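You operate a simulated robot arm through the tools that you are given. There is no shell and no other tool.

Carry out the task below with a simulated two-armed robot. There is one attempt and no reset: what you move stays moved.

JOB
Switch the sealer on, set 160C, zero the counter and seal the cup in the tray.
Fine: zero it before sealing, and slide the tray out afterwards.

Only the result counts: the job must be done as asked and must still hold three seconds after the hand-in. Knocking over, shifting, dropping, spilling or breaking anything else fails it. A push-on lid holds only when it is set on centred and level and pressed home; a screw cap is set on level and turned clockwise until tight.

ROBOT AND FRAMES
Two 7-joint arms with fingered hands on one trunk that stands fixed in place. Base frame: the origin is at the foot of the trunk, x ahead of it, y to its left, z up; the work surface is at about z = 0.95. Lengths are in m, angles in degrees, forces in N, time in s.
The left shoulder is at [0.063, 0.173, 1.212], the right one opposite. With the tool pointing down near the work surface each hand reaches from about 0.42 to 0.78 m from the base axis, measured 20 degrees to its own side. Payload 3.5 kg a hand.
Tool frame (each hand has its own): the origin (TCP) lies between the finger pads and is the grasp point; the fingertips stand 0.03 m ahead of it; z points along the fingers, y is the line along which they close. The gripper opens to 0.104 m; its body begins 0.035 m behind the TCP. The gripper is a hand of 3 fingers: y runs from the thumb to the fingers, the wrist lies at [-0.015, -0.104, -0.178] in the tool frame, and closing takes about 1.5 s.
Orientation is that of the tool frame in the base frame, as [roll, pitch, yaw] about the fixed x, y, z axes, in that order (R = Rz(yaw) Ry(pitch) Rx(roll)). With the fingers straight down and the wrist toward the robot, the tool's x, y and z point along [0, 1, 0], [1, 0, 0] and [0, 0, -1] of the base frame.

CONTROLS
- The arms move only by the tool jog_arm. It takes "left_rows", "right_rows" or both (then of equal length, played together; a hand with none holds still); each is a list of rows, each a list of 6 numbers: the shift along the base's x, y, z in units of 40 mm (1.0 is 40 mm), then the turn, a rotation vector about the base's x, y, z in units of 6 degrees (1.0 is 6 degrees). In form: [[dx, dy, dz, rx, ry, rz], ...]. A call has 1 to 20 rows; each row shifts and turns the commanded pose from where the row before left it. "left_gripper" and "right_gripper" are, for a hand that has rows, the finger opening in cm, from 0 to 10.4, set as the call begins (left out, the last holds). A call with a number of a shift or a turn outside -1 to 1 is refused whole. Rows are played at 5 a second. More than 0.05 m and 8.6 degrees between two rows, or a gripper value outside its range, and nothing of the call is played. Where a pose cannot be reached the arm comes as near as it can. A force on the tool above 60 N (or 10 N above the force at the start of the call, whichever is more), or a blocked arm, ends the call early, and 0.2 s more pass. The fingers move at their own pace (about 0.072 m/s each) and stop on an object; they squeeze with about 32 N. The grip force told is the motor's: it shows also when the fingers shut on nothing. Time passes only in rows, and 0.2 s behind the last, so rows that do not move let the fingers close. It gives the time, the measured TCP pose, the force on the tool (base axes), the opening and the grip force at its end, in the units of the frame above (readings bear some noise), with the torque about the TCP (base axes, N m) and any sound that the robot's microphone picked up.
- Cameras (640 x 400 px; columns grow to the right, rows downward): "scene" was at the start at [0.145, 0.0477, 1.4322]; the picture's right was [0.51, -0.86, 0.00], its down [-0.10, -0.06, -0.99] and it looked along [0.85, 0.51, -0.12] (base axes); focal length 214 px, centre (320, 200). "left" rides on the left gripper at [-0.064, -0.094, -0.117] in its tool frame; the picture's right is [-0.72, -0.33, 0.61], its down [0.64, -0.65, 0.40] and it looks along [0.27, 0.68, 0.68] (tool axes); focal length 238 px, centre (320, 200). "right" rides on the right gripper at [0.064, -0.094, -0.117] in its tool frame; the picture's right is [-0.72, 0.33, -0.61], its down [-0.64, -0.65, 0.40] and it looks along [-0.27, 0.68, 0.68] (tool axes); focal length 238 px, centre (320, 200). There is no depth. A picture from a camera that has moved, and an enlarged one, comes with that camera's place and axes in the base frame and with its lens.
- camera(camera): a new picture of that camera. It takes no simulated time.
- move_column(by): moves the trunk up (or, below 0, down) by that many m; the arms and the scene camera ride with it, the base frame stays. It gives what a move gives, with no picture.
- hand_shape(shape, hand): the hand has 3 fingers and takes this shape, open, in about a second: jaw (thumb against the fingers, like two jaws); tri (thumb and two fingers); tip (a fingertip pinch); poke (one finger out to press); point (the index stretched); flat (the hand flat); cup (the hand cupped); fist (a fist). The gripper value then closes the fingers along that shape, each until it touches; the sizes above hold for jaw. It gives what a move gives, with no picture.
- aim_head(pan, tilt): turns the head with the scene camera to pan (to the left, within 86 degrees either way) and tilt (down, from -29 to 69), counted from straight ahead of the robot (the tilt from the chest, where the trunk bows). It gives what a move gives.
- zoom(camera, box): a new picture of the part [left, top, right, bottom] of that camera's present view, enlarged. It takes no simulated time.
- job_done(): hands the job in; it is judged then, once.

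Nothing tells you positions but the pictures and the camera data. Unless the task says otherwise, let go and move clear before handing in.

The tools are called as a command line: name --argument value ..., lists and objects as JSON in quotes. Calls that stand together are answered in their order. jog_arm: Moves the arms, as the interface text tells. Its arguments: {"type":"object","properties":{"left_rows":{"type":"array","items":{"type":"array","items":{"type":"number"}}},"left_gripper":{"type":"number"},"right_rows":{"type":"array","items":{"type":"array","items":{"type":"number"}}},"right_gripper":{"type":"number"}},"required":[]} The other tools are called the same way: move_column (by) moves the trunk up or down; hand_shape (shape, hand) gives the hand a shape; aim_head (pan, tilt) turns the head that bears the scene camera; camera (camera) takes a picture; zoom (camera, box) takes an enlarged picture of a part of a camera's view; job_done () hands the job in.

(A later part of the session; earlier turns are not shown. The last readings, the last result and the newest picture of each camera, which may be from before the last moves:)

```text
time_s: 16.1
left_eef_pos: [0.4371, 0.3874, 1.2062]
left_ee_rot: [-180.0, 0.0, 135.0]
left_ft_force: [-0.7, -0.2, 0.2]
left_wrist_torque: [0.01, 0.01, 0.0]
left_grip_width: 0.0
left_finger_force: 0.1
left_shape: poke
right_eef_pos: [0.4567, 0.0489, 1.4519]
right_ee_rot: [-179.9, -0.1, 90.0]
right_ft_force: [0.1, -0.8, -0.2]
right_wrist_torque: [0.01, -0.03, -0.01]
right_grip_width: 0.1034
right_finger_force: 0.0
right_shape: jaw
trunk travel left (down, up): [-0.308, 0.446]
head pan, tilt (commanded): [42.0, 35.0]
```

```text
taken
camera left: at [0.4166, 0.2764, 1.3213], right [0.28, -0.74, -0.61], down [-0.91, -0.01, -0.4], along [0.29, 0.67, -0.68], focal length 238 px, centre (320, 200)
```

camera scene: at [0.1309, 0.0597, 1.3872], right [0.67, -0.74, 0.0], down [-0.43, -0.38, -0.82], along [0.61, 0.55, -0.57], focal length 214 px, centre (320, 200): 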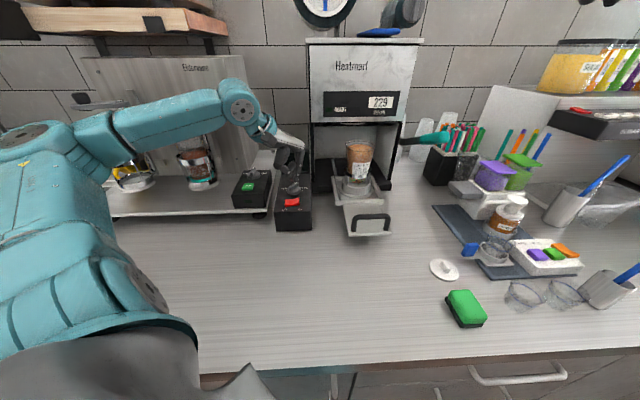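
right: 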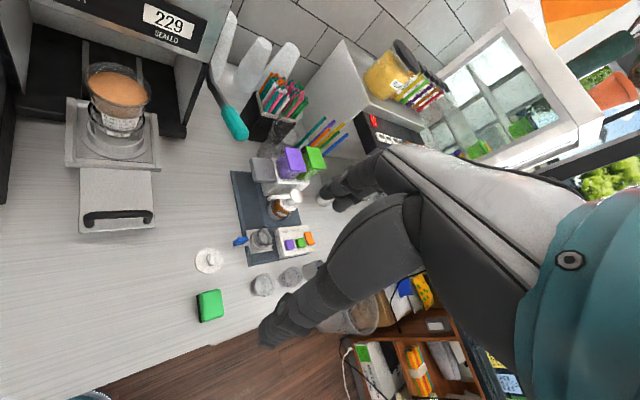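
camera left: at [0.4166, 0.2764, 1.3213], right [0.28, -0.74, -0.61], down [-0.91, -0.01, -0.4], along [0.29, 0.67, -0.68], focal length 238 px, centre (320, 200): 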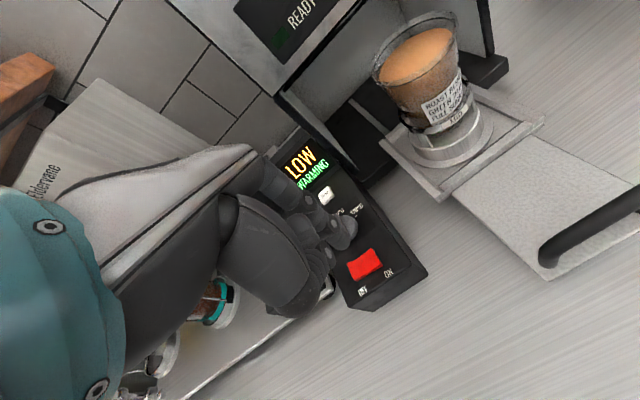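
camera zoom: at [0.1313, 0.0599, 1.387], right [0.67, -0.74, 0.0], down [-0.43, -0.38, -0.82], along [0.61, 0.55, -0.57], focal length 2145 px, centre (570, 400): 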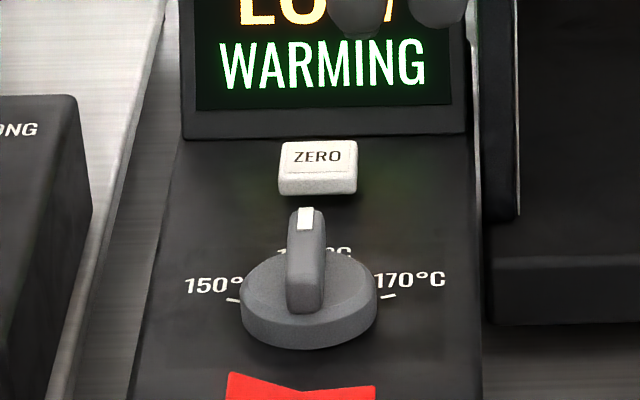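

The pointer now lines up with 160 within my measuring error. Before pressing ZERO, I want the shape of the display that stands behind the button so my finger clears it.

zoom --camera "left" --box '[250, 100, 390, 230]'

zoom --camera "scene" --box '[260, 130, 340, 200]'

zoom --camera "right" --box '[0, 0, 120, 100]'

```text
3.08 times, centred on (320, 165) of left
camera zoom: at [0.4166, 0.2764, 1.3213], right [0.28, -0.74, -0.61], down [-0.91, -0.01, -0.4], along [0.29, 0.67, -0.68], focal length 733 px, centre (320, 308)
```

zoom: 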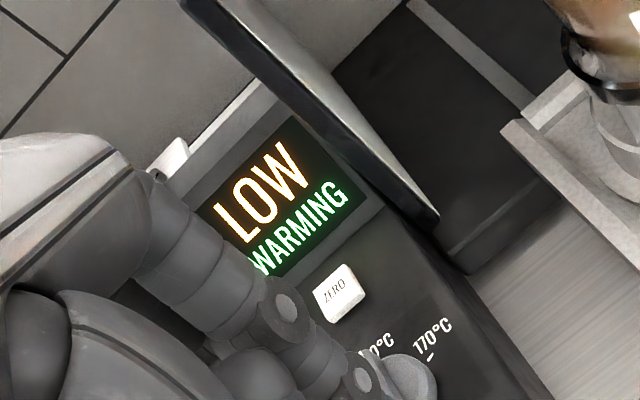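

```text
5.71 times, centred on (300, 165) of scene
camera zoom: at [0.1313, 0.0599, 1.387], right [0.67, -0.74, 0.0], down [-0.43, -0.38, -0.82], along [0.61, 0.55, -0.57], focal length 1226 px, centre (434, 400)
```

zoom: 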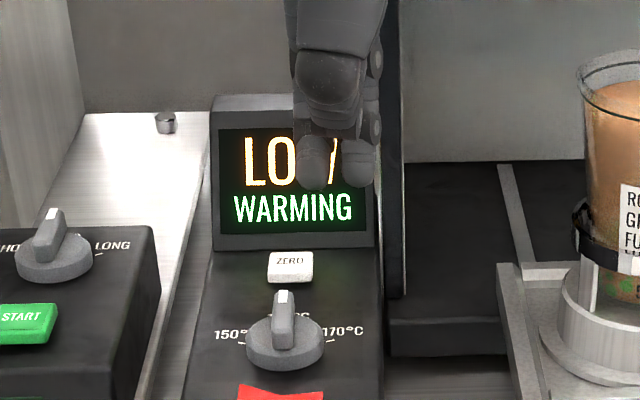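

```text
4.00 times, centred on (60, 50) of right
camera zoom: at [0.3627, 0.1135, 1.5681], right [0.33, -0.72, 0.61], down [-0.65, -0.64, -0.4], along [0.68, -0.27, -0.68], focal length 953 px, centre (1360, 800)
```

zoom: 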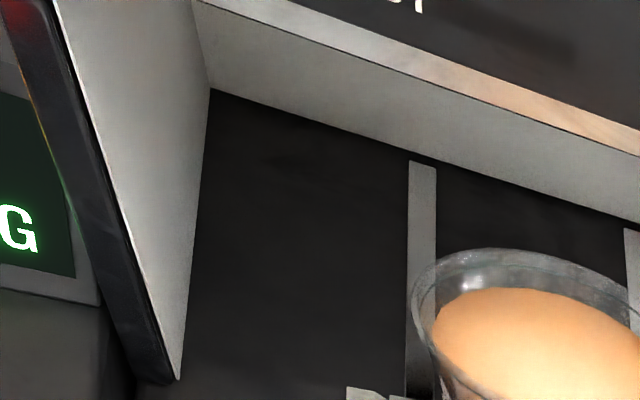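

The display stands nearly upright behind ZERO, so I'll tilt the hand 20 degrees with the fingertip forward to keep the knuckles away from it. Then I'll approach above ZERO at about (0.551, 0.554).

jog_arm --left_rows '[[0.506, 0.814, -0.28, 0.589, -0.589, 0], [0.506, 0.814, -0.28, 0.589, -0.589, 0], [0.506, 0.814, -0.28, 0.589, -0.589, 0], [0.506, 0.814, -0.28, 0.589, -0.589, 0], [0.506, 0.814, -0.28, 0, 0, 0], [0, 0, -0.7, 0, 0, 0], [0, 0, 0, 0, 0, 0]]'

zoom --camera "left" --box '[260, 120, 420, 280]'

zoom --camera "scene" --box '[260, 130, 340, 200]'

```text
time_s: 17.6
left_eef_pos: [0.5402, 0.5504, 1.1233]
left_ee_rot: [160.0, 0.1, 135.0]
left_ft_force: [0.4, 0.6, -1.1]
left_wrist_torque: [0.02, -0.03, 0.01]
left_grip_width: 0.0
left_finger_force: 0.1
left_shape: poke
right_eef_pos: [0.4558, 0.0484, 1.4516]
right_ee_rot: [180.0, -0.1, 89.8]
right_ft_force: [-0.2, -0.4, 0.0]
right_wrist_torque: [0.0, -0.02, 0.02]
right_grip_width: 0.1036
right_finger_force: 0.0
right_shape: jaw
trunk travel left (down, up): [-0.308, 0.446]
head pan, tilt (commanded): [42.0, 35.0]
```

```text
2.50 times, centred on (340, 200) of left
camera zoom: at [0.4936, 0.4154, 1.1989], right [0.44, -0.58, -0.69], down [-0.79, 0.12, -0.6], along [0.43, 0.81, -0.4], focal length 596 px, centre (270, 200)
```

zoom: 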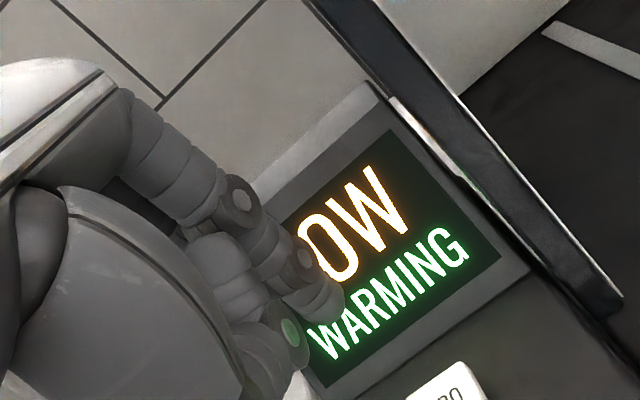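

```text
5.71 times, centred on (300, 165) of scene
camera zoom: at [0.1309, 0.0596, 1.3871], right [0.67, -0.74, 0.0], down [-0.43, -0.38, -0.82], along [0.61, 0.55, -0.57], focal length 1226 px, centre (434, 400)
```

zoom: 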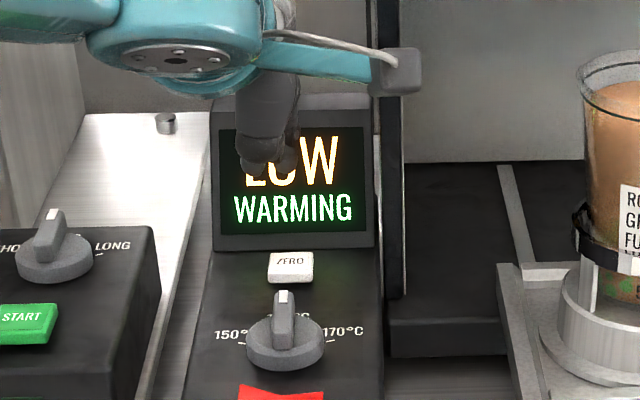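

The fingertip is directly above ZERO with clearance from the display. I'll descend most of the way and check again.

jog_arm --left_rows '[[0, 0, -0.5, 0, 0, 0], [0, 0, -0.5, 0, 0, 0], [0, 0, -0.15, 0, 0, 0], [0, 0, 0, 0, 0, 0]]'

zoom --camera "left" --box '[260, 120, 420, 280]'

zoom --camera "scene" --box '[270, 150, 320, 190]'

```text
time_s: 18.6
left_eef_pos: [0.5394, 0.5504, 1.0751]
left_ee_rot: [160.1, 0.1, 135.1]
left_ft_force: [0.1, 0.3, -1.0]
left_wrist_torque: [0.02, 0.0, 0.01]
left_grip_width: 0.0
left_finger_force: 0.1
left_shape: poke
right_eef_pos: [0.4577, 0.0496, 1.4508]
right_ee_rot: [180.0, 0.0, 89.9]
right_ft_force: [-0.2, 1.3, -0.3]
right_wrist_torque: [0.03, -0.01, 0.0]
right_grip_width: 0.1037
right_finger_force: 0.1
right_shape: jaw
trunk travel left (down, up): [-0.308, 0.446]
head pan, tilt (commanded): [42.0, 35.0]
```

```text
2.50 times, centred on (340, 200) of left
camera zoom: at [0.4936, 0.4153, 1.152], right [0.44, -0.58, -0.69], down [-0.79, 0.12, -0.6], along [0.43, 0.81, -0.4], focal length 596 px, centre (270, 200)
```

zoom: 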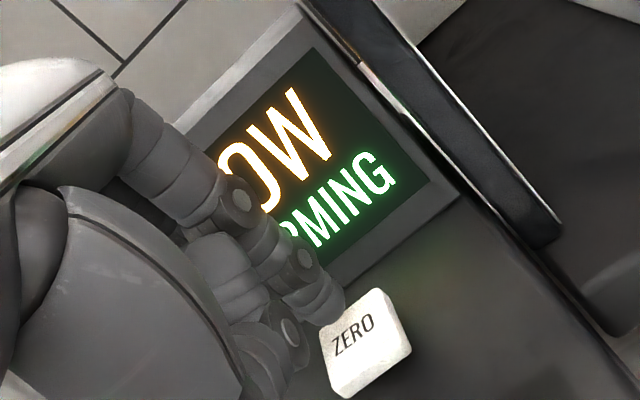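

```text
10.00 times, centred on (295, 170) of scene
camera zoom: at [0.1309, 0.0596, 1.3871], right [0.67, -0.74, 0.0], down [-0.43, -0.38, -0.82], along [0.61, 0.55, -0.57], focal length 2145 px, centre (570, 500)
```

zoom: 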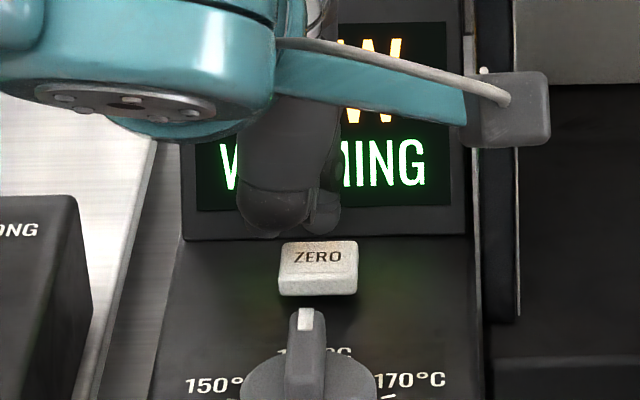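

The tip is about 1 cm above the centre of ZERO. I press down in small steps.

jog_arm --left_rows '[[0, 0, -0.2, 0, 0, 0], [0, 0, -0.1, 0, 0, 0], [0, 0, -0.08, 0, 0, 0], [0, 0, 0, 0, 0, 0]]'

zoom --camera "left" --box '[260, 120, 420, 280]'

camera --camera "scene"

zoom --camera "right" --box '[80, 0, 220, 60]'

```text
time_s: 19.6
left_eef_pos: [0.5409, 0.5508, 1.0625]
left_ee_rot: [159.7, 0.1, 134.9]
left_ft_force: [-0.5, 2.4, 6.8]
left_wrist_torque: [0.14, 0.01, -0.04]
left_grip_width: 0.0
left_finger_force: 0.0
left_shape: poke
right_eef_pos: [0.4547, 0.0472, 1.4526]
right_ee_rot: [180.0, 0.0, 90.0]
right_ft_force: [-0.2, 0.2, 0.1]
right_wrist_torque: [0.0, 0.02, -0.01]
right_grip_width: 0.1035
right_finger_force: 0.1
right_shape: jaw
trunk travel left (down, up): [-0.308, 0.446]
head pan, tilt (commanded): [42.0, 35.0]
heard: click
```

```text
2.50 times, centred on (340, 200) of left
camera zoom: at [0.4945, 0.4156, 1.1389], right [0.44, -0.58, -0.69], down [-0.79, 0.12, -0.6], along [0.43, 0.81, -0.4], focal length 596 px, centre (270, 200)
```

zoom: 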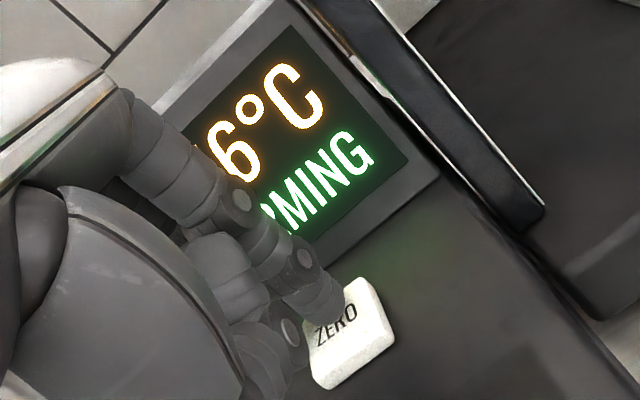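

```text
taken
camera scene: at [0.1302, 0.0592, 1.3873], right [0.67, -0.74, 0.0], down [-0.43, -0.38, -0.82], along [0.61, 0.55, -0.57], focal length 214 px, centre (320, 200)
```

scene: 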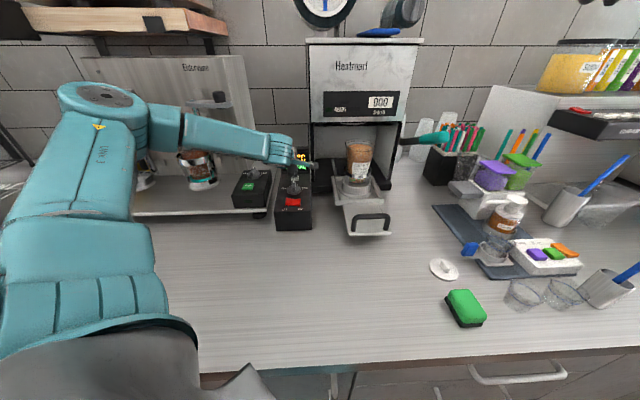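

```text
4.57 times, centred on (150, 30) of right
camera zoom: at [0.3614, 0.1127, 1.5686], right [0.33, -0.72, 0.61], down [-0.65, -0.64, -0.4], along [0.68, -0.27, -0.68], focal length 1090 px, centre (1097, 977)
```

zoom: 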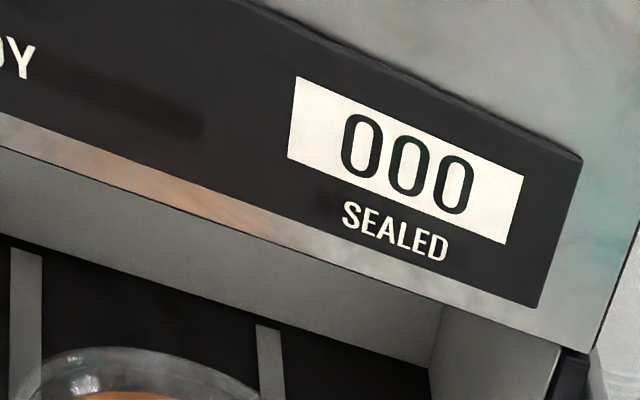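

A click came and the counter reads 000. The display now shows a live temperature. I'll lift straight off, back away and read it.

jog_arm --left_rows '[[0, 0, 0.5, 0, 0, 0], [-0.3, -0.3, 0.8, 0, 0, 0], [-0.6, -0.6, 0.6, 0, 0, 0], [-0.6, -0.6, 0.6, -0.589, 0.589, 0], [-0.6, -0.6, 0.2, -0.589, 0.589, 0], [-0.6, -0.6, 0, -0.589, 0.589, 0], [-0.6, -0.6, 0, -0.589, 0.589, 0], [0, 0, 0, 0, 0, 0]]'

zoom --camera "left" --box '[230, 80, 430, 260]'

zoom --camera "scene" --box '[250, 120, 350, 220]'

```text
time_s: 21.4
left_eef_pos: [0.4081, 0.4167, 1.1679]
left_ee_rot: [-179.9, 0.0, 135.0]
left_ft_force: [0.3, 0.2, 0.1]
left_wrist_torque: [-0.02, 0.01, 0.01]
left_grip_width: 0.0003
left_finger_force: 0.1
left_shape: poke
right_eef_pos: [0.457, 0.0491, 1.4515]
right_ee_rot: [-179.9, 0.0, 89.9]
right_ft_force: [-0.2, -0.6, -0.1]
right_wrist_torque: [0.02, 0.05, 0.04]
right_grip_width: 0.1039
right_finger_force: 0.0
right_shape: jaw
trunk travel left (down, up): [-0.308, 0.446]
head pan, tilt (commanded): [42.0, 35.0]
```

```text
2.22 times, centred on (330, 170) of left
camera zoom: at [0.388, 0.3069, 1.2841], right [0.28, -0.74, -0.61], down [-0.92, -0.01, -0.4], along [0.29, 0.67, -0.68], focal length 530 px, centre (298, 267)
```

zoom: 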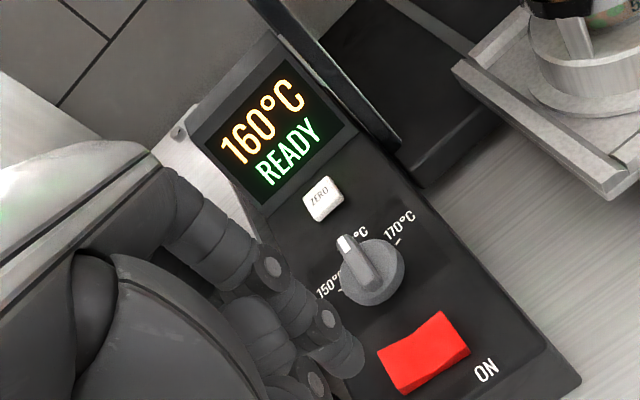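

```text
4.00 times, centred on (300, 170) of scene
camera zoom: at [0.1311, 0.0599, 1.387], right [0.67, -0.74, 0.0], down [-0.43, -0.38, -0.82], along [0.61, 0.55, -0.57], focal length 858 px, centre (400, 320)
```

zoom: 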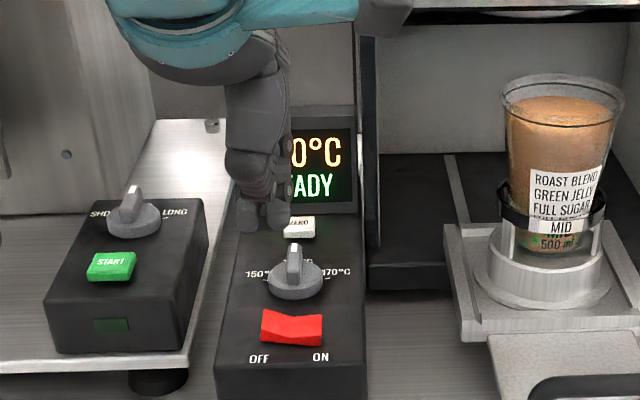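

The display reads "160°C READY", so the setting is right. Next is the tray: I put the left hand back in the jaw shape and move it above the black tray handle near (0.515, 0.239) for a closer look.

hand_shape --hand "left" --shape "jaw"

jog_arm --left_rows '[[0.4, -0.7, 0.5, 0, 0, 0], [0.45, -0.75, 0.3, 0, 0, 0], [0.45, -0.75, 0, 0, 0, 0], [0.45, -0.75, 0, 0, 0, 0], [0.45, -0.75, 0, 0, 0, 0], [0.45, -0.75, 0, 0, 0, 0], [0, 0, 0, 0, 0, 0]]' --left_gripper 6

camera --camera "left"

camera --camera "scene"

camera --camera "right"

```text
time_s: 22.4
left_eef_pos: [0.4096, 0.418, 1.169]
left_ee_rot: [179.9, 0.0, 135.0]
left_ft_force: [0.0, 0.3, -0.5]
left_wrist_torque: [0.01, 0.02, 0.0]
left_grip_width: 0.1038
left_finger_force: 0.0
left_shape: jaw
right_eef_pos: [0.4562, 0.049, 1.4513]
right_ee_rot: [-180.0, -0.1, 89.9]
right_ft_force: [-0.4, -0.4, 0.0]
right_wrist_torque: [0.03, -0.01, 0.02]
right_grip_width: 0.1035
right_finger_force: 0.1
right_shape: jaw
trunk travel left (down, up): [-0.308, 0.446]
head pan, tilt (commanded): [42.0, 35.0]
```

```text
time_s: 23.9
left_eef_pos: [0.5136, 0.239, 1.2007]
left_ee_rot: [-180.0, 0.0, 135.0]
left_ft_force: [0.3, 0.8, 0.2]
left_wrist_torque: [0.0, 0.02, -0.03]
left_grip_width: 0.06
left_finger_force: 0.1
left_shape: jaw
right_eef_pos: [0.4543, 0.0488, 1.4518]
right_ee_rot: [180.0, 0.0, 90.0]
right_ft_force: [0.1, -0.1, -0.7]
right_wrist_torque: [0.0, -0.03, 0.0]
right_grip_width: 0.1037
right_finger_force: 0.0
right_shape: jaw
trunk travel left (down, up): [-0.308, 0.446]
head pan, tilt (commanded): [42.0, 35.0]
```

```text
taken
camera left: at [0.4928, 0.1276, 1.3168], right [0.28, -0.74, -0.61], down [-0.91, -0.01, -0.41], along [0.29, 0.67, -0.68], focal length 238 px, centre (320, 200)
```

left: 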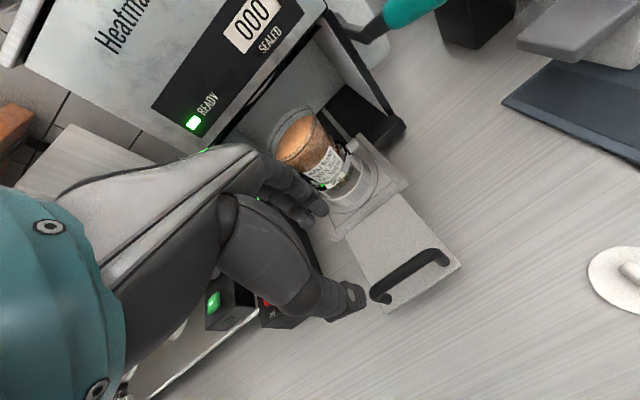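

```text
taken
camera scene: at [0.1302, 0.0598, 1.3872], right [0.67, -0.74, 0.0], down [-0.43, -0.38, -0.82], along [0.61, 0.55, -0.57], focal length 214 px, centre (320, 200)
```

scene: 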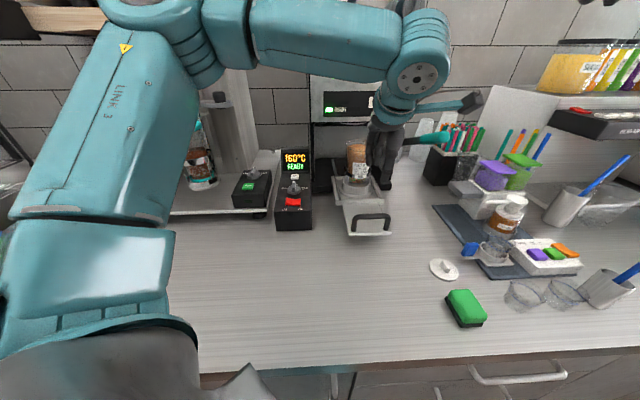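

```text
taken
camera right: at [0.3614, 0.1134, 1.5685], right [0.33, -0.72, 0.61], down [-0.65, -0.64, -0.4], along [0.68, -0.27, -0.68], focal length 238 px, centre (320, 200)
```

right: 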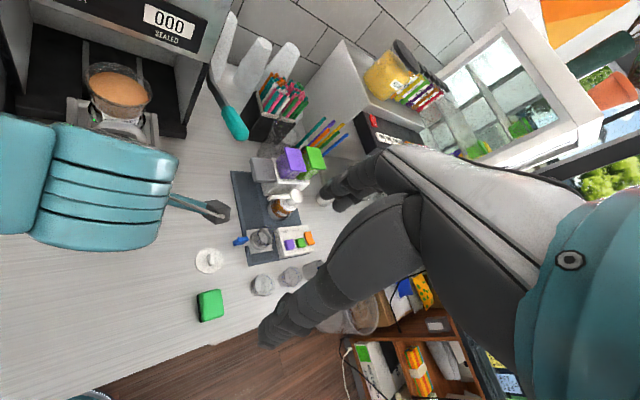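

The READY lamp is lit green, and the tray handle shows well in the hand camera. I'll zoom to fix its position and height.

zoom --camera "left" --box '[320, 180, 480, 320]'

zoom --camera "scene" --box '[320, 170, 410, 250]'

```text
2.86 times, centred on (400, 250) of left
camera zoom: at [0.4928, 0.1276, 1.3168], right [0.28, -0.74, -0.61], down [-0.91, -0.01, -0.41], along [0.29, 0.67, -0.68], focal length 681 px, centre (91, 57)
```

zoom: 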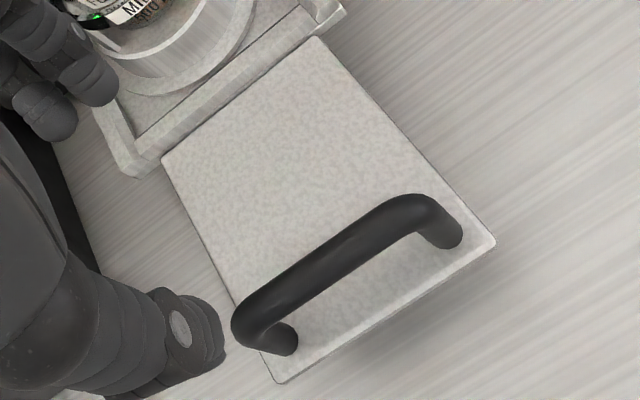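

```text
5.00 times, centred on (365, 210) of scene
camera zoom: at [0.1302, 0.0598, 1.3872], right [0.67, -0.74, 0.0], down [-0.43, -0.38, -0.82], along [0.61, 0.55, -0.57], focal length 1072 px, centre (95, 150)
```

zoom: 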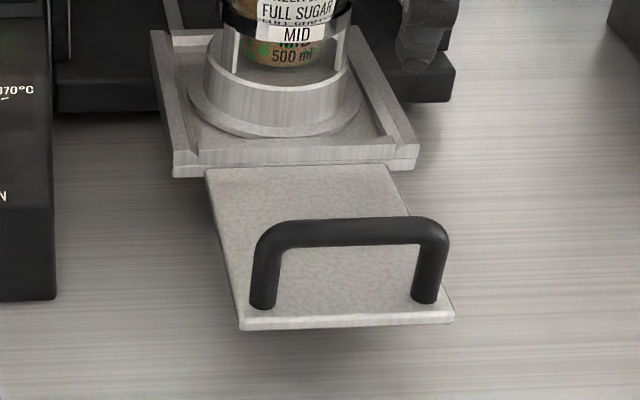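

The handle bar comes out at about (0.52, 0.24), z 1.045, with the tray plate near z 0.99. I'll lower the open jaw so it straddles the bar, first to z 1.11 for a check.

jog_arm --left_rows '[[0.18, 0.03, -0.75, 0, 0, 0], [0, 0, -0.75, 0, 0, 0], [0, 0, -0.75, 0, 0, 0], [0, 0, 0, 0, 0, 0]]'

camera --camera "left"

zoom --camera "scene" --box '[320, 150, 420, 250]'

```text
time_s: 24.9
left_eef_pos: [0.522, 0.2402, 1.1101]
left_ee_rot: [180.0, 0.0, 135.0]
left_ft_force: [-0.1, 0.0, 0.7]
left_wrist_torque: [-0.01, -0.01, -0.02]
left_grip_width: 0.0604
left_finger_force: 0.0
left_shape: jaw
right_eef_pos: [0.4563, 0.0493, 1.4507]
right_ee_rot: [179.9, 0.0, 90.0]
right_ft_force: [-0.2, -1.2, -0.2]
right_wrist_torque: [-0.02, -0.02, 0.0]
right_grip_width: 0.1038
right_finger_force: 0.2
right_shape: jaw
trunk travel left (down, up): [-0.308, 0.446]
head pan, tilt (commanded): [42.0, 35.0]
```

```text
taken
camera left: at [0.4998, 0.1295, 1.2262], right [0.28, -0.74, -0.61], down [-0.91, -0.01, -0.4], along [0.29, 0.67, -0.68], focal length 238 px, centre (320, 200)
```

left: 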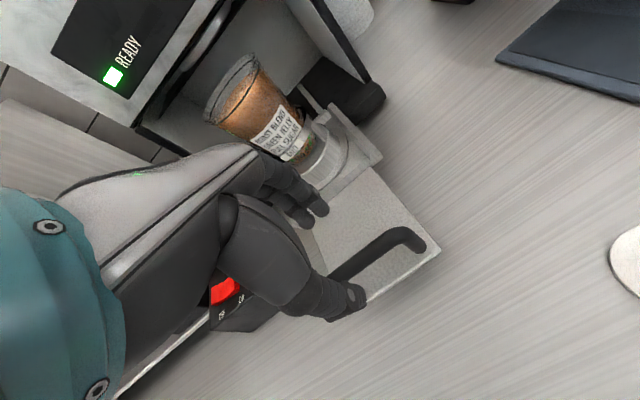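

```text
4.00 times, centred on (370, 200) of scene
camera zoom: at [0.1305, 0.0595, 1.3872], right [0.67, -0.74, 0.0], down [-0.43, -0.38, -0.82], along [0.61, 0.55, -0.57], focal length 858 px, centre (120, 200)
```

zoom: 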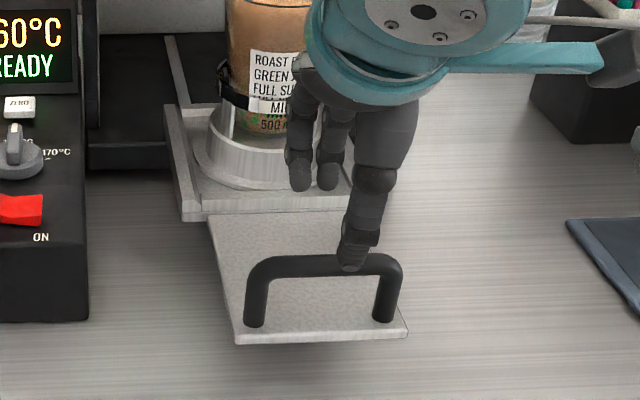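

The thumb is in front of the bar and the two fingers behind it, all with clearance. I lower to z 1.045 around the bar.

jog_arm --left_rows '[[0.05, 0.05, -0.5, 0, 0, 0], [0, 0, -0.5, 0, 0, 0], [0, 0, -0.4, 0, 0, 0], [0, 0, -0.2, 0, 0, 0], [0, 0, 0, 0, 0, 0]]'

camera --camera "left"

zoom --camera "scene" --box '[320, 150, 420, 250]'

```text
time_s: 26.1
left_eef_pos: [0.5243, 0.2447, 1.0483]
left_ee_rot: [179.9, 0.0, 135.0]
left_ft_force: [0.4, 0.5, -0.3]
left_wrist_torque: [-0.02, 0.02, 0.0]
left_grip_width: 0.0604
left_finger_force: 0.1
left_shape: jaw
right_eef_pos: [0.4562, 0.05, 1.4509]
right_ee_rot: [180.0, 0.0, 90.0]
right_ft_force: [0.6, 0.7, -0.7]
right_wrist_torque: [0.02, -0.01, -0.01]
right_grip_width: 0.1035
right_finger_force: 0.1
right_shape: jaw
trunk travel left (down, up): [-0.308, 0.446]
head pan, tilt (commanded): [42.0, 35.0]
```

```text
taken
camera left: at [0.503, 0.1322, 1.1631], right [0.28, -0.74, -0.61], down [-0.91, -0.01, -0.4], along [0.29, 0.67, -0.68], focal length 238 px, centre (320, 200)
```

left: 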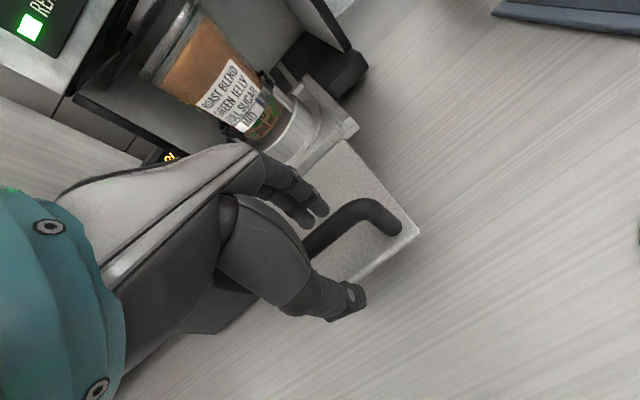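

```text
4.00 times, centred on (370, 200) of scene
camera zoom: at [0.1309, 0.0597, 1.3871], right [0.67, -0.74, 0.0], down [-0.43, -0.38, -0.82], along [0.61, 0.55, -0.57], focal length 858 px, centre (120, 200)
```

zoom: 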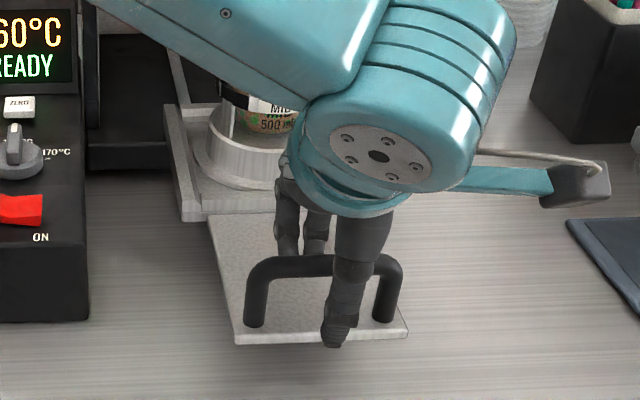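

The hand straddles the bar cleanly. I'll close loosely to 2.5 cm, then push the tray in along (0.707, 0.707) slowly, watching the force.

jog_arm --left_rows '[[0, 0, 0, 0, 0, 0], [0, 0, 0, 0, 0, 0], [0, 0, 0, 0, 0, 0], [0, 0, 0, 0, 0, 0], [0, 0, 0, 0, 0, 0]]' --left_gripper 2.5

jog_arm --left_rows '[[0.12, 0.12, 0, 0, 0, 0], [0.15, 0.15, 0, 0, 0, 0], [0.18, 0.18, 0, 0, 0, 0], [0.18, 0.18, 0, 0, 0, 0], [0.18, 0.18, 0, 0, 0, 0], [0.12, 0.12, 0, 0, 0, 0], [0, 0, 0, 0, 0, 0]]'

zoom --camera "scene" --box '[300, 100, 440, 250]'

camera --camera "left"

```text
time_s: 27.4
left_eef_pos: [0.5254, 0.2433, 1.0473]
left_ee_rot: [180.0, 0.0, 135.0]
left_ft_force: [0.4, 0.5, -0.4]
left_wrist_torque: [0.0, -0.01, -0.02]
left_grip_width: 0.0252
left_finger_force: 0.1
left_shape: jaw
right_eef_pos: [0.4567, 0.0496, 1.4513]
right_ee_rot: [180.0, 0.0, 90.0]
right_ft_force: [-0.1, -0.1, -0.5]
right_wrist_torque: [-0.01, -0.03, -0.01]
right_grip_width: 0.1038
right_finger_force: 0.2
right_shape: jaw
trunk travel left (down, up): [-0.308, 0.446]
head pan, tilt (commanded): [42.0, 35.0]
```

```text
time_s: 28.9
left_eef_pos: [0.5611, 0.2814, 1.0469]
left_ee_rot: [179.9, 0.0, 135.0]
left_ft_force: [-0.9, -0.3, -0.7]
left_wrist_torque: [-0.03, 0.01, 0.0]
left_grip_width: 0.0258
left_finger_force: 0.0
left_shape: jaw
right_eef_pos: [0.4564, 0.0489, 1.4507]
right_ee_rot: [180.0, -0.1, 90.0]
right_ft_force: [-0.1, 0.5, -0.3]
right_wrist_torque: [-0.03, -0.03, 0.0]
right_grip_width: 0.1036
right_finger_force: 0.1
right_shape: jaw
trunk travel left (down, up): [-0.308, 0.446]
head pan, tilt (commanded): [42.0, 35.0]
```

```text
2.67 times, centred on (370, 175) of scene
camera zoom: at [0.1308, 0.0595, 1.3871], right [0.67, -0.74, 0.0], down [-0.43, -0.38, -0.82], along [0.61, 0.55, -0.57], focal length 572 px, centre (187, 267)
```

zoom: 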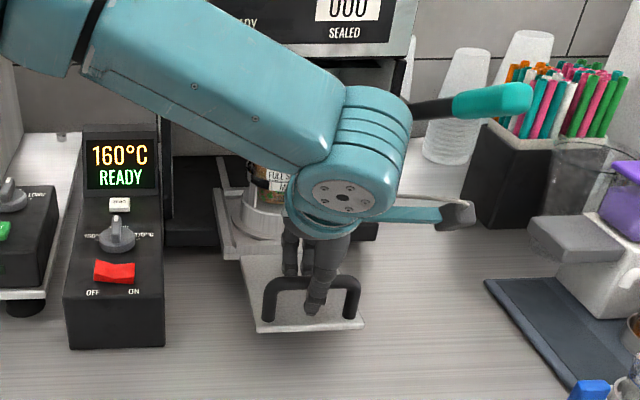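

```text
taken
camera left: at [0.5401, 0.1694, 1.1634], right [0.28, -0.74, -0.61], down [-0.91, -0.01, -0.4], along [0.29, 0.67, -0.68], focal length 238 px, centre (320, 200)
```

left: 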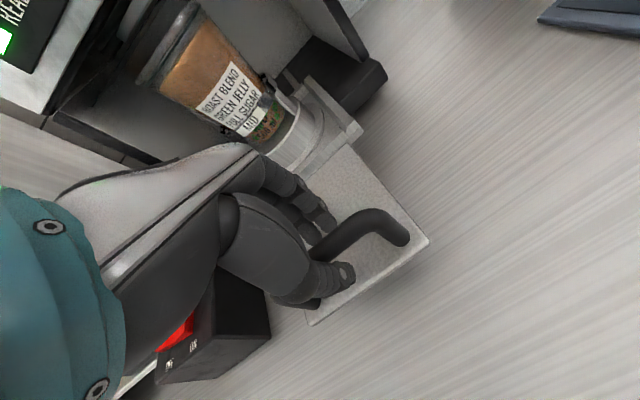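

The tray slides freely and the cup stands upright. I'll keep pushing.

jog_arm --left_rows '[[0.12, 0.12, 0, 0, 0, 0], [0.16, 0.16, 0, 0, 0, 0], [0.18, 0.18, 0, 0, 0, 0], [0.18, 0.18, 0, 0, 0, 0], [0.12, 0.12, 0, 0, 0, 0], [0, 0, 0, 0, 0, 0]]'

zoom --camera "scene" --box '[300, 100, 440, 250]'

camera --camera "left"

zoom --camera "right" --box '[0, 0, 240, 200]'

```text
time_s: 30.4
left_eef_pos: [0.5917, 0.3091, 1.0473]
left_ee_rot: [-180.0, 0.1, 135.0]
left_ft_force: [-0.5, -0.7, 0.8]
left_wrist_torque: [0.01, -0.01, 0.01]
left_grip_width: 0.0258
left_finger_force: 0.1
left_shape: jaw
right_eef_pos: [0.4564, 0.05, 1.4516]
right_ee_rot: [-179.9, 0.0, 89.9]
right_ft_force: [0.2, 0.3, 0.0]
right_wrist_torque: [0.04, -0.01, -0.01]
right_grip_width: 0.1034
right_finger_force: 0.1
right_shape: jaw
trunk travel left (down, up): [-0.308, 0.446]
head pan, tilt (commanded): [42.0, 35.0]
```

```text
2.67 times, centred on (370, 175) of scene
camera zoom: at [0.1308, 0.0595, 1.3871], right [0.67, -0.74, 0.0], down [-0.43, -0.38, -0.82], along [0.61, 0.55, -0.57], focal length 572 px, centre (187, 267)
```

zoom: 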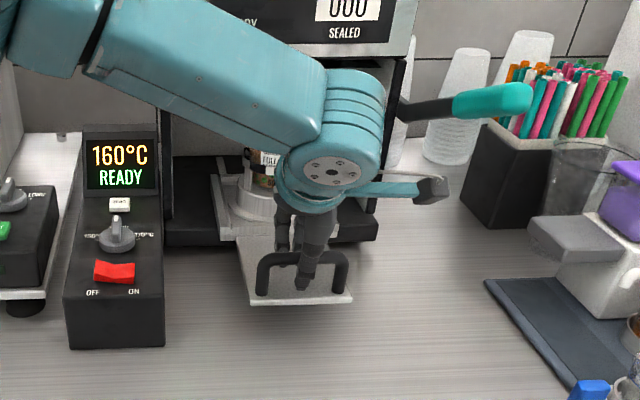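

```text
taken
camera left: at [0.57, 0.1996, 1.1626], right [0.28, -0.74, -0.61], down [-0.91, -0.01, -0.4], along [0.29, 0.67, -0.68], focal length 238 px, centre (320, 200)
```

left: 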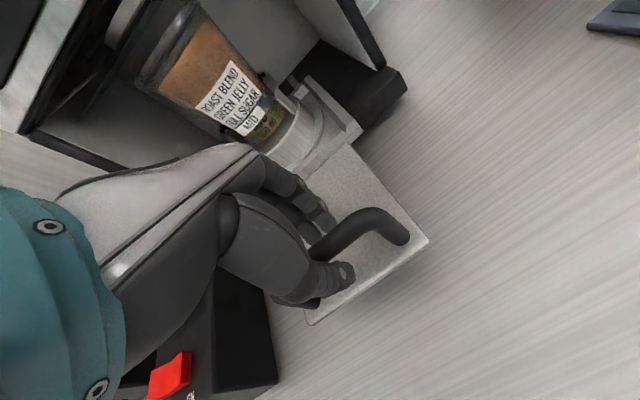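

```text
2.00 times, centred on (120, 100) of right
camera zoom: at [0.3621, 0.113, 1.5683], right [0.33, -0.72, 0.61], down [-0.65, -0.64, -0.4], along [0.68, -0.27, -0.68], focal length 477 px, centre (720, 400)
```

zoom: 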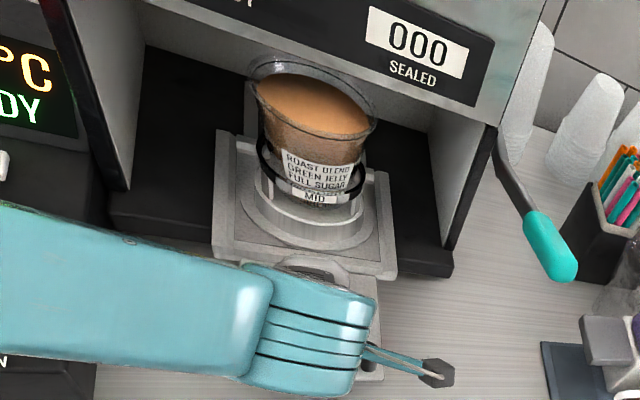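

jog_arm --left_rows '[[0.12, 0.12, 0, 0, 0, 0], [0.15, 0.15, 0, 0, 0, 0], [0.15, 0.15, 0, 0, 0, 0], [0.15, 0.15, 0, 0, 0, 0], [0.12, 0.12, 0, 0, 0, 0], [0, 0, 0, 0, 0, 0]]'

zoom --camera "scene" --box '[300, 100, 440, 250]'

zoom --camera "right" --box '[0, 0, 240, 200]'

```text
time_s: 31.8
left_eef_pos: [0.6193, 0.3375, 1.0484]
left_ee_rot: [-180.0, 0.0, 135.1]
left_ft_force: [-0.6, -0.5, -0.1]
left_wrist_torque: [0.01, -0.03, 0.0]
left_grip_width: 0.0257
left_finger_force: 0.0
left_shape: jaw
right_eef_pos: [0.4558, 0.0495, 1.4518]
right_ee_rot: [180.0, 0.0, 90.0]
right_ft_force: [-0.5, -0.1, 0.8]
right_wrist_torque: [0.01, -0.01, 0.01]
right_grip_width: 0.1035
right_finger_force: 0.0
right_shape: jaw
trunk travel left (down, up): [-0.308, 0.446]
head pan, tilt (commanded): [42.0, 35.0]
```

```text
2.67 times, centred on (370, 175) of scene
camera zoom: at [0.1308, 0.0596, 1.3871], right [0.67, -0.74, 0.0], down [-0.43, -0.38, -0.82], along [0.61, 0.55, -0.57], focal length 572 px, centre (187, 267)
```

zoom: 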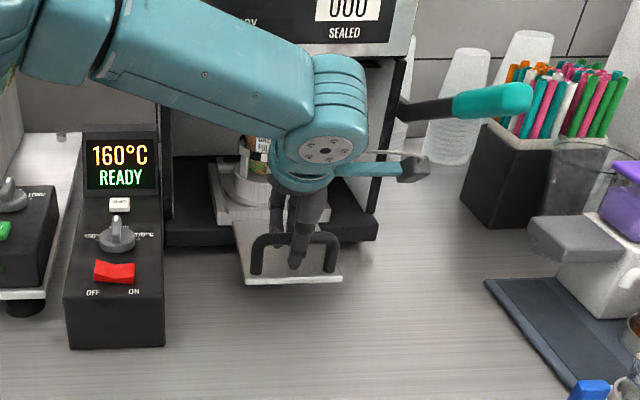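

```text
2.00 times, centred on (120, 100) of right
camera zoom: at [0.3621, 0.1131, 1.5683], right [0.33, -0.72, 0.61], down [-0.65, -0.64, -0.4], along [0.68, -0.27, -0.68], focal length 477 px, centre (720, 400)
```

zoom: 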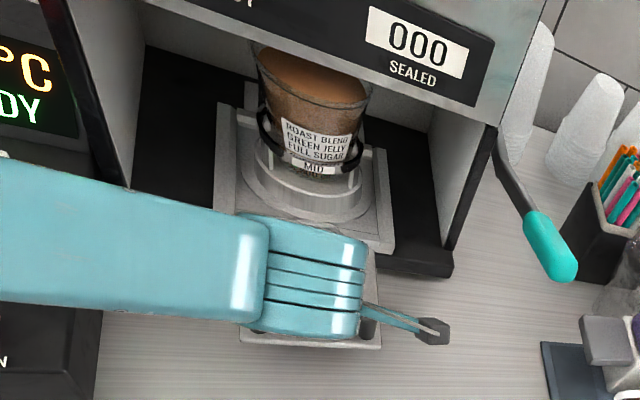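

jog_arm --left_rows '[[0.12, 0.12, 0, 0, 0, 0], [0.15, 0.15, 0, 0, 0, 0], [0.15, 0.15, 0, 0, 0, 0], [0.12, 0.12, 0, 0, 0, 0], [0, 0, 0, 0, 0, 0]]'

zoom --camera "right" --box '[0, 0, 240, 200]'

camera --camera "left"

```text
time_s: 33.0
left_eef_pos: [0.6404, 0.3585, 1.0476]
left_ee_rot: [180.0, 0.0, 134.9]
left_ft_force: [0.2, -0.5, -0.3]
left_wrist_torque: [0.01, 0.04, -0.03]
left_grip_width: 0.0259
left_finger_force: 0.0
left_shape: jaw
right_eef_pos: [0.4566, 0.0491, 1.4505]
right_ee_rot: [-179.9, 0.1, 90.0]
right_ft_force: [0.1, 0.5, -0.9]
right_wrist_torque: [-0.01, 0.02, 0.02]
right_grip_width: 0.1037
right_finger_force: 0.1
right_shape: jaw
trunk travel left (down, up): [-0.308, 0.446]
head pan, tilt (commanded): [42.0, 35.0]
```

```text
2.00 times, centred on (120, 100) of right
camera zoom: at [0.3621, 0.113, 1.5683], right [0.33, -0.72, 0.61], down [-0.65, -0.64, -0.4], along [0.68, -0.27, -0.68], focal length 477 px, centre (720, 400)
```

zoom: 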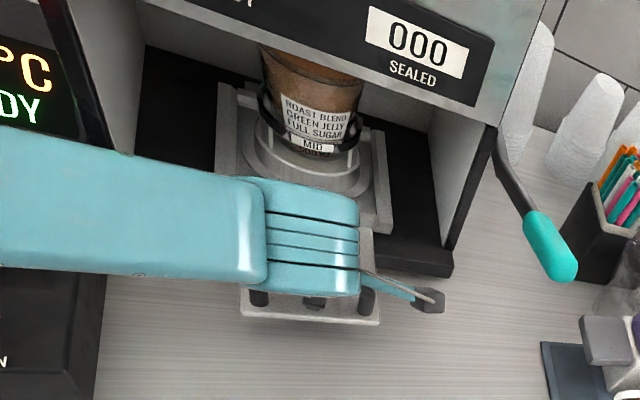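

```text
taken
camera left: at [0.6187, 0.2487, 1.1626], right [0.28, -0.74, -0.61], down [-0.91, -0.01, -0.4], along [0.29, 0.67, -0.68], focal length 238 px, centre (320, 200)
```

left: 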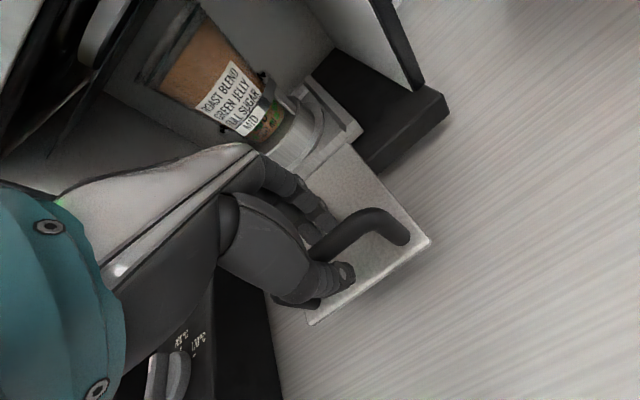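

jog_arm --left_rows '[[0.1, 0.1, 0, 0, 0, 0], [0.1, 0.1, 0, 0, 0, 0], [0.1, 0.1, 0, 0, 0, 0], [0, 0, 0, 0, 0, 0]]'

zoom --camera "right" --box '[0, 0, 240, 200]'

zoom --camera "scene" --box '[300, 60, 440, 250]'

```text
time_s: 34.0
left_eef_pos: [0.6521, 0.3709, 1.0466]
left_ee_rot: [-179.9, 0.0, 135.0]
left_ft_force: [-3.1, -2.5, -0.4]
left_wrist_torque: [0.04, -0.03, 0.02]
left_grip_width: 0.0264
left_finger_force: 0.0
left_shape: jaw
right_eef_pos: [0.4559, 0.0472, 1.4511]
right_ee_rot: [179.9, 0.0, 90.1]
right_ft_force: [0.0, -0.8, 0.1]
right_wrist_torque: [0.03, -0.03, 0.05]
right_grip_width: 0.1036
right_finger_force: 0.1
right_shape: jaw
trunk travel left (down, up): [-0.308, 0.446]
head pan, tilt (commanded): [42.0, 35.0]
```

```text
2.00 times, centred on (120, 100) of right
camera zoom: at [0.3618, 0.1128, 1.5684], right [0.33, -0.72, 0.61], down [-0.65, -0.64, -0.4], along [0.68, -0.27, -0.68], focal length 477 px, centre (720, 400)
```

zoom: 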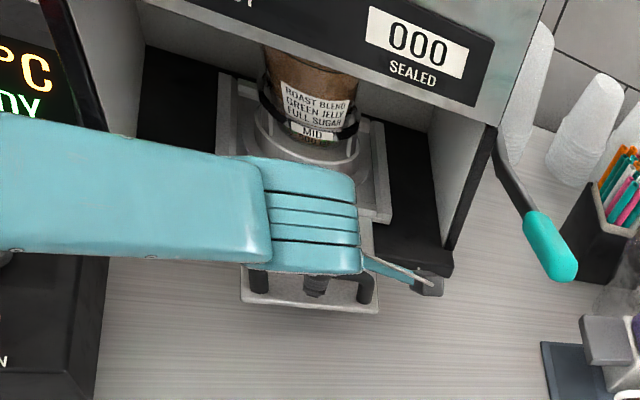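

```text
2.11 times, centred on (370, 155) of scene
camera zoom: at [0.1305, 0.0593, 1.3872], right [0.67, -0.74, 0.0], down [-0.43, -0.38, -0.82], along [0.61, 0.55, -0.57], focal length 452 px, centre (215, 295)
```

zoom: 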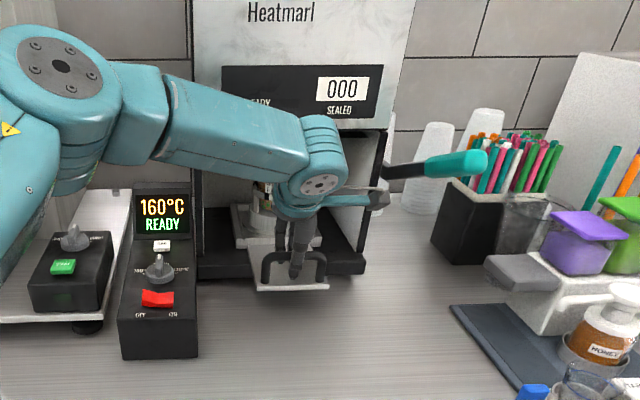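

jog_arm --left_rows '[[0.07, 0.07, 0, 0, 0, 0], [0.07, 0.07, 0, 0, 0, 0], [0, 0, 0, 0, 0, 0]]'

zoom --camera "right" --box '[0, 0, 240, 200]'

```text
time_s: 34.8
left_eef_pos: [0.6565, 0.3756, 1.048]
left_ee_rot: [179.9, 0.1, 135.0]
left_ft_force: [-8.0, -9.0, 0.2]
left_wrist_torque: [0.02, -0.02, -0.01]
left_grip_width: 0.0303
left_finger_force: 0.1
left_shape: jaw
right_eef_pos: [0.4553, 0.0475, 1.4525]
right_ee_rot: [-179.9, -0.1, 89.9]
right_ft_force: [-0.5, 0.0, -1.0]
right_wrist_torque: [-0.01, 0.01, -0.03]
right_grip_width: 0.1036
right_finger_force: 0.0
right_shape: jaw
trunk travel left (down, up): [-0.308, 0.446]
head pan, tilt (commanded): [42.0, 35.0]
```

```text
2.00 times, centred on (120, 100) of right
camera zoom: at [0.3608, 0.1118, 1.5687], right [0.33, -0.72, 0.61], down [-0.65, -0.64, -0.41], along [0.68, -0.27, -0.68], focal length 477 px, centre (720, 400)
```

zoom: 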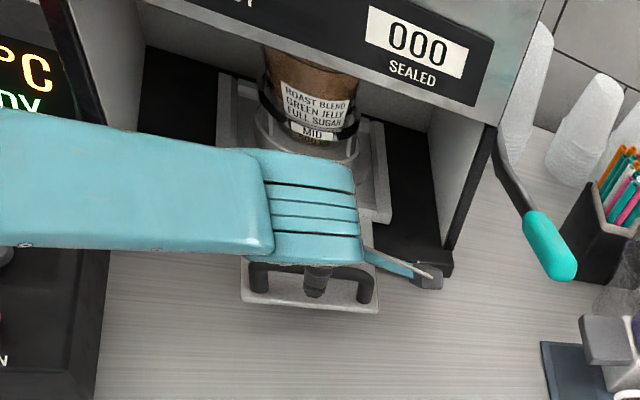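

The tray has reached its stop (about 12 N on the thumb). I'll ease off, open the fingers, rise off the bar and move back.

jog_arm --left_rows '[[-0.12, -0.12, 0, 0, 0, 0], [-0.08, -0.08, 0, 0, 0, 0], [0, 0, 0, 0, 0, 0], [0, 0, 0, 0, 0, 0], [0, 0, 0, 0, 0, 0]]' --left_gripper 6

zoom --camera "scene" --box '[320, 140, 400, 220]'

camera --camera "left"

```text
time_s: 36.0
left_eef_pos: [0.6501, 0.3692, 1.0471]
left_ee_rot: [-179.9, 0.0, 135.0]
left_ft_force: [-0.1, -0.4, 0.2]
left_wrist_torque: [0.02, 0.04, -0.02]
left_grip_width: 0.0595
left_finger_force: 0.1
left_shape: jaw
right_eef_pos: [0.4559, 0.0489, 1.4513]
right_ee_rot: [180.0, 0.0, 89.9]
right_ft_force: [0.0, -0.3, -0.3]
right_wrist_torque: [0.0, 0.0, 0.02]
right_grip_width: 0.1036
right_finger_force: 0.1
right_shape: jaw
trunk travel left (down, up): [-0.308, 0.446]
head pan, tilt (commanded): [42.0, 35.0]
```

```text
5.00 times, centred on (360, 180) of scene
camera zoom: at [0.1309, 0.0597, 1.3871], right [0.67, -0.74, 0.0], down [-0.43, -0.38, -0.82], along [0.61, 0.55, -0.57], focal length 1072 px, centre (120, 300)
```

zoom: 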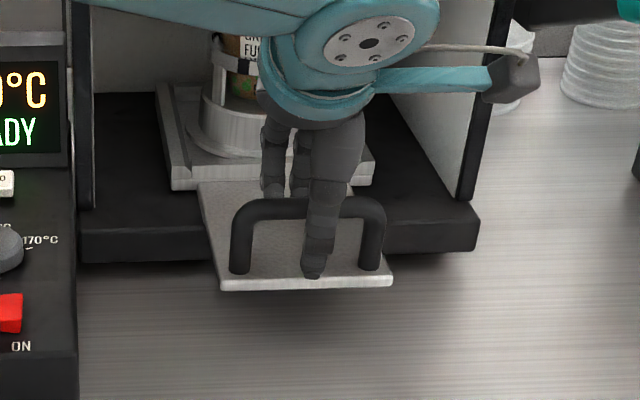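

```text
taken
camera left: at [0.629, 0.2581, 1.1624], right [0.28, -0.74, -0.61], down [-0.91, -0.01, -0.4], along [0.29, 0.67, -0.68], focal length 238 px, centre (320, 200)
```

left: 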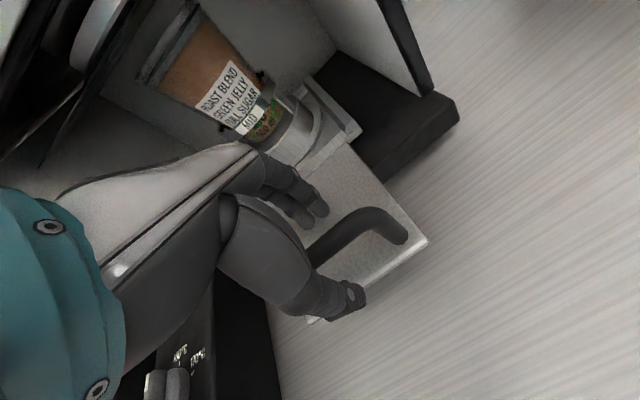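

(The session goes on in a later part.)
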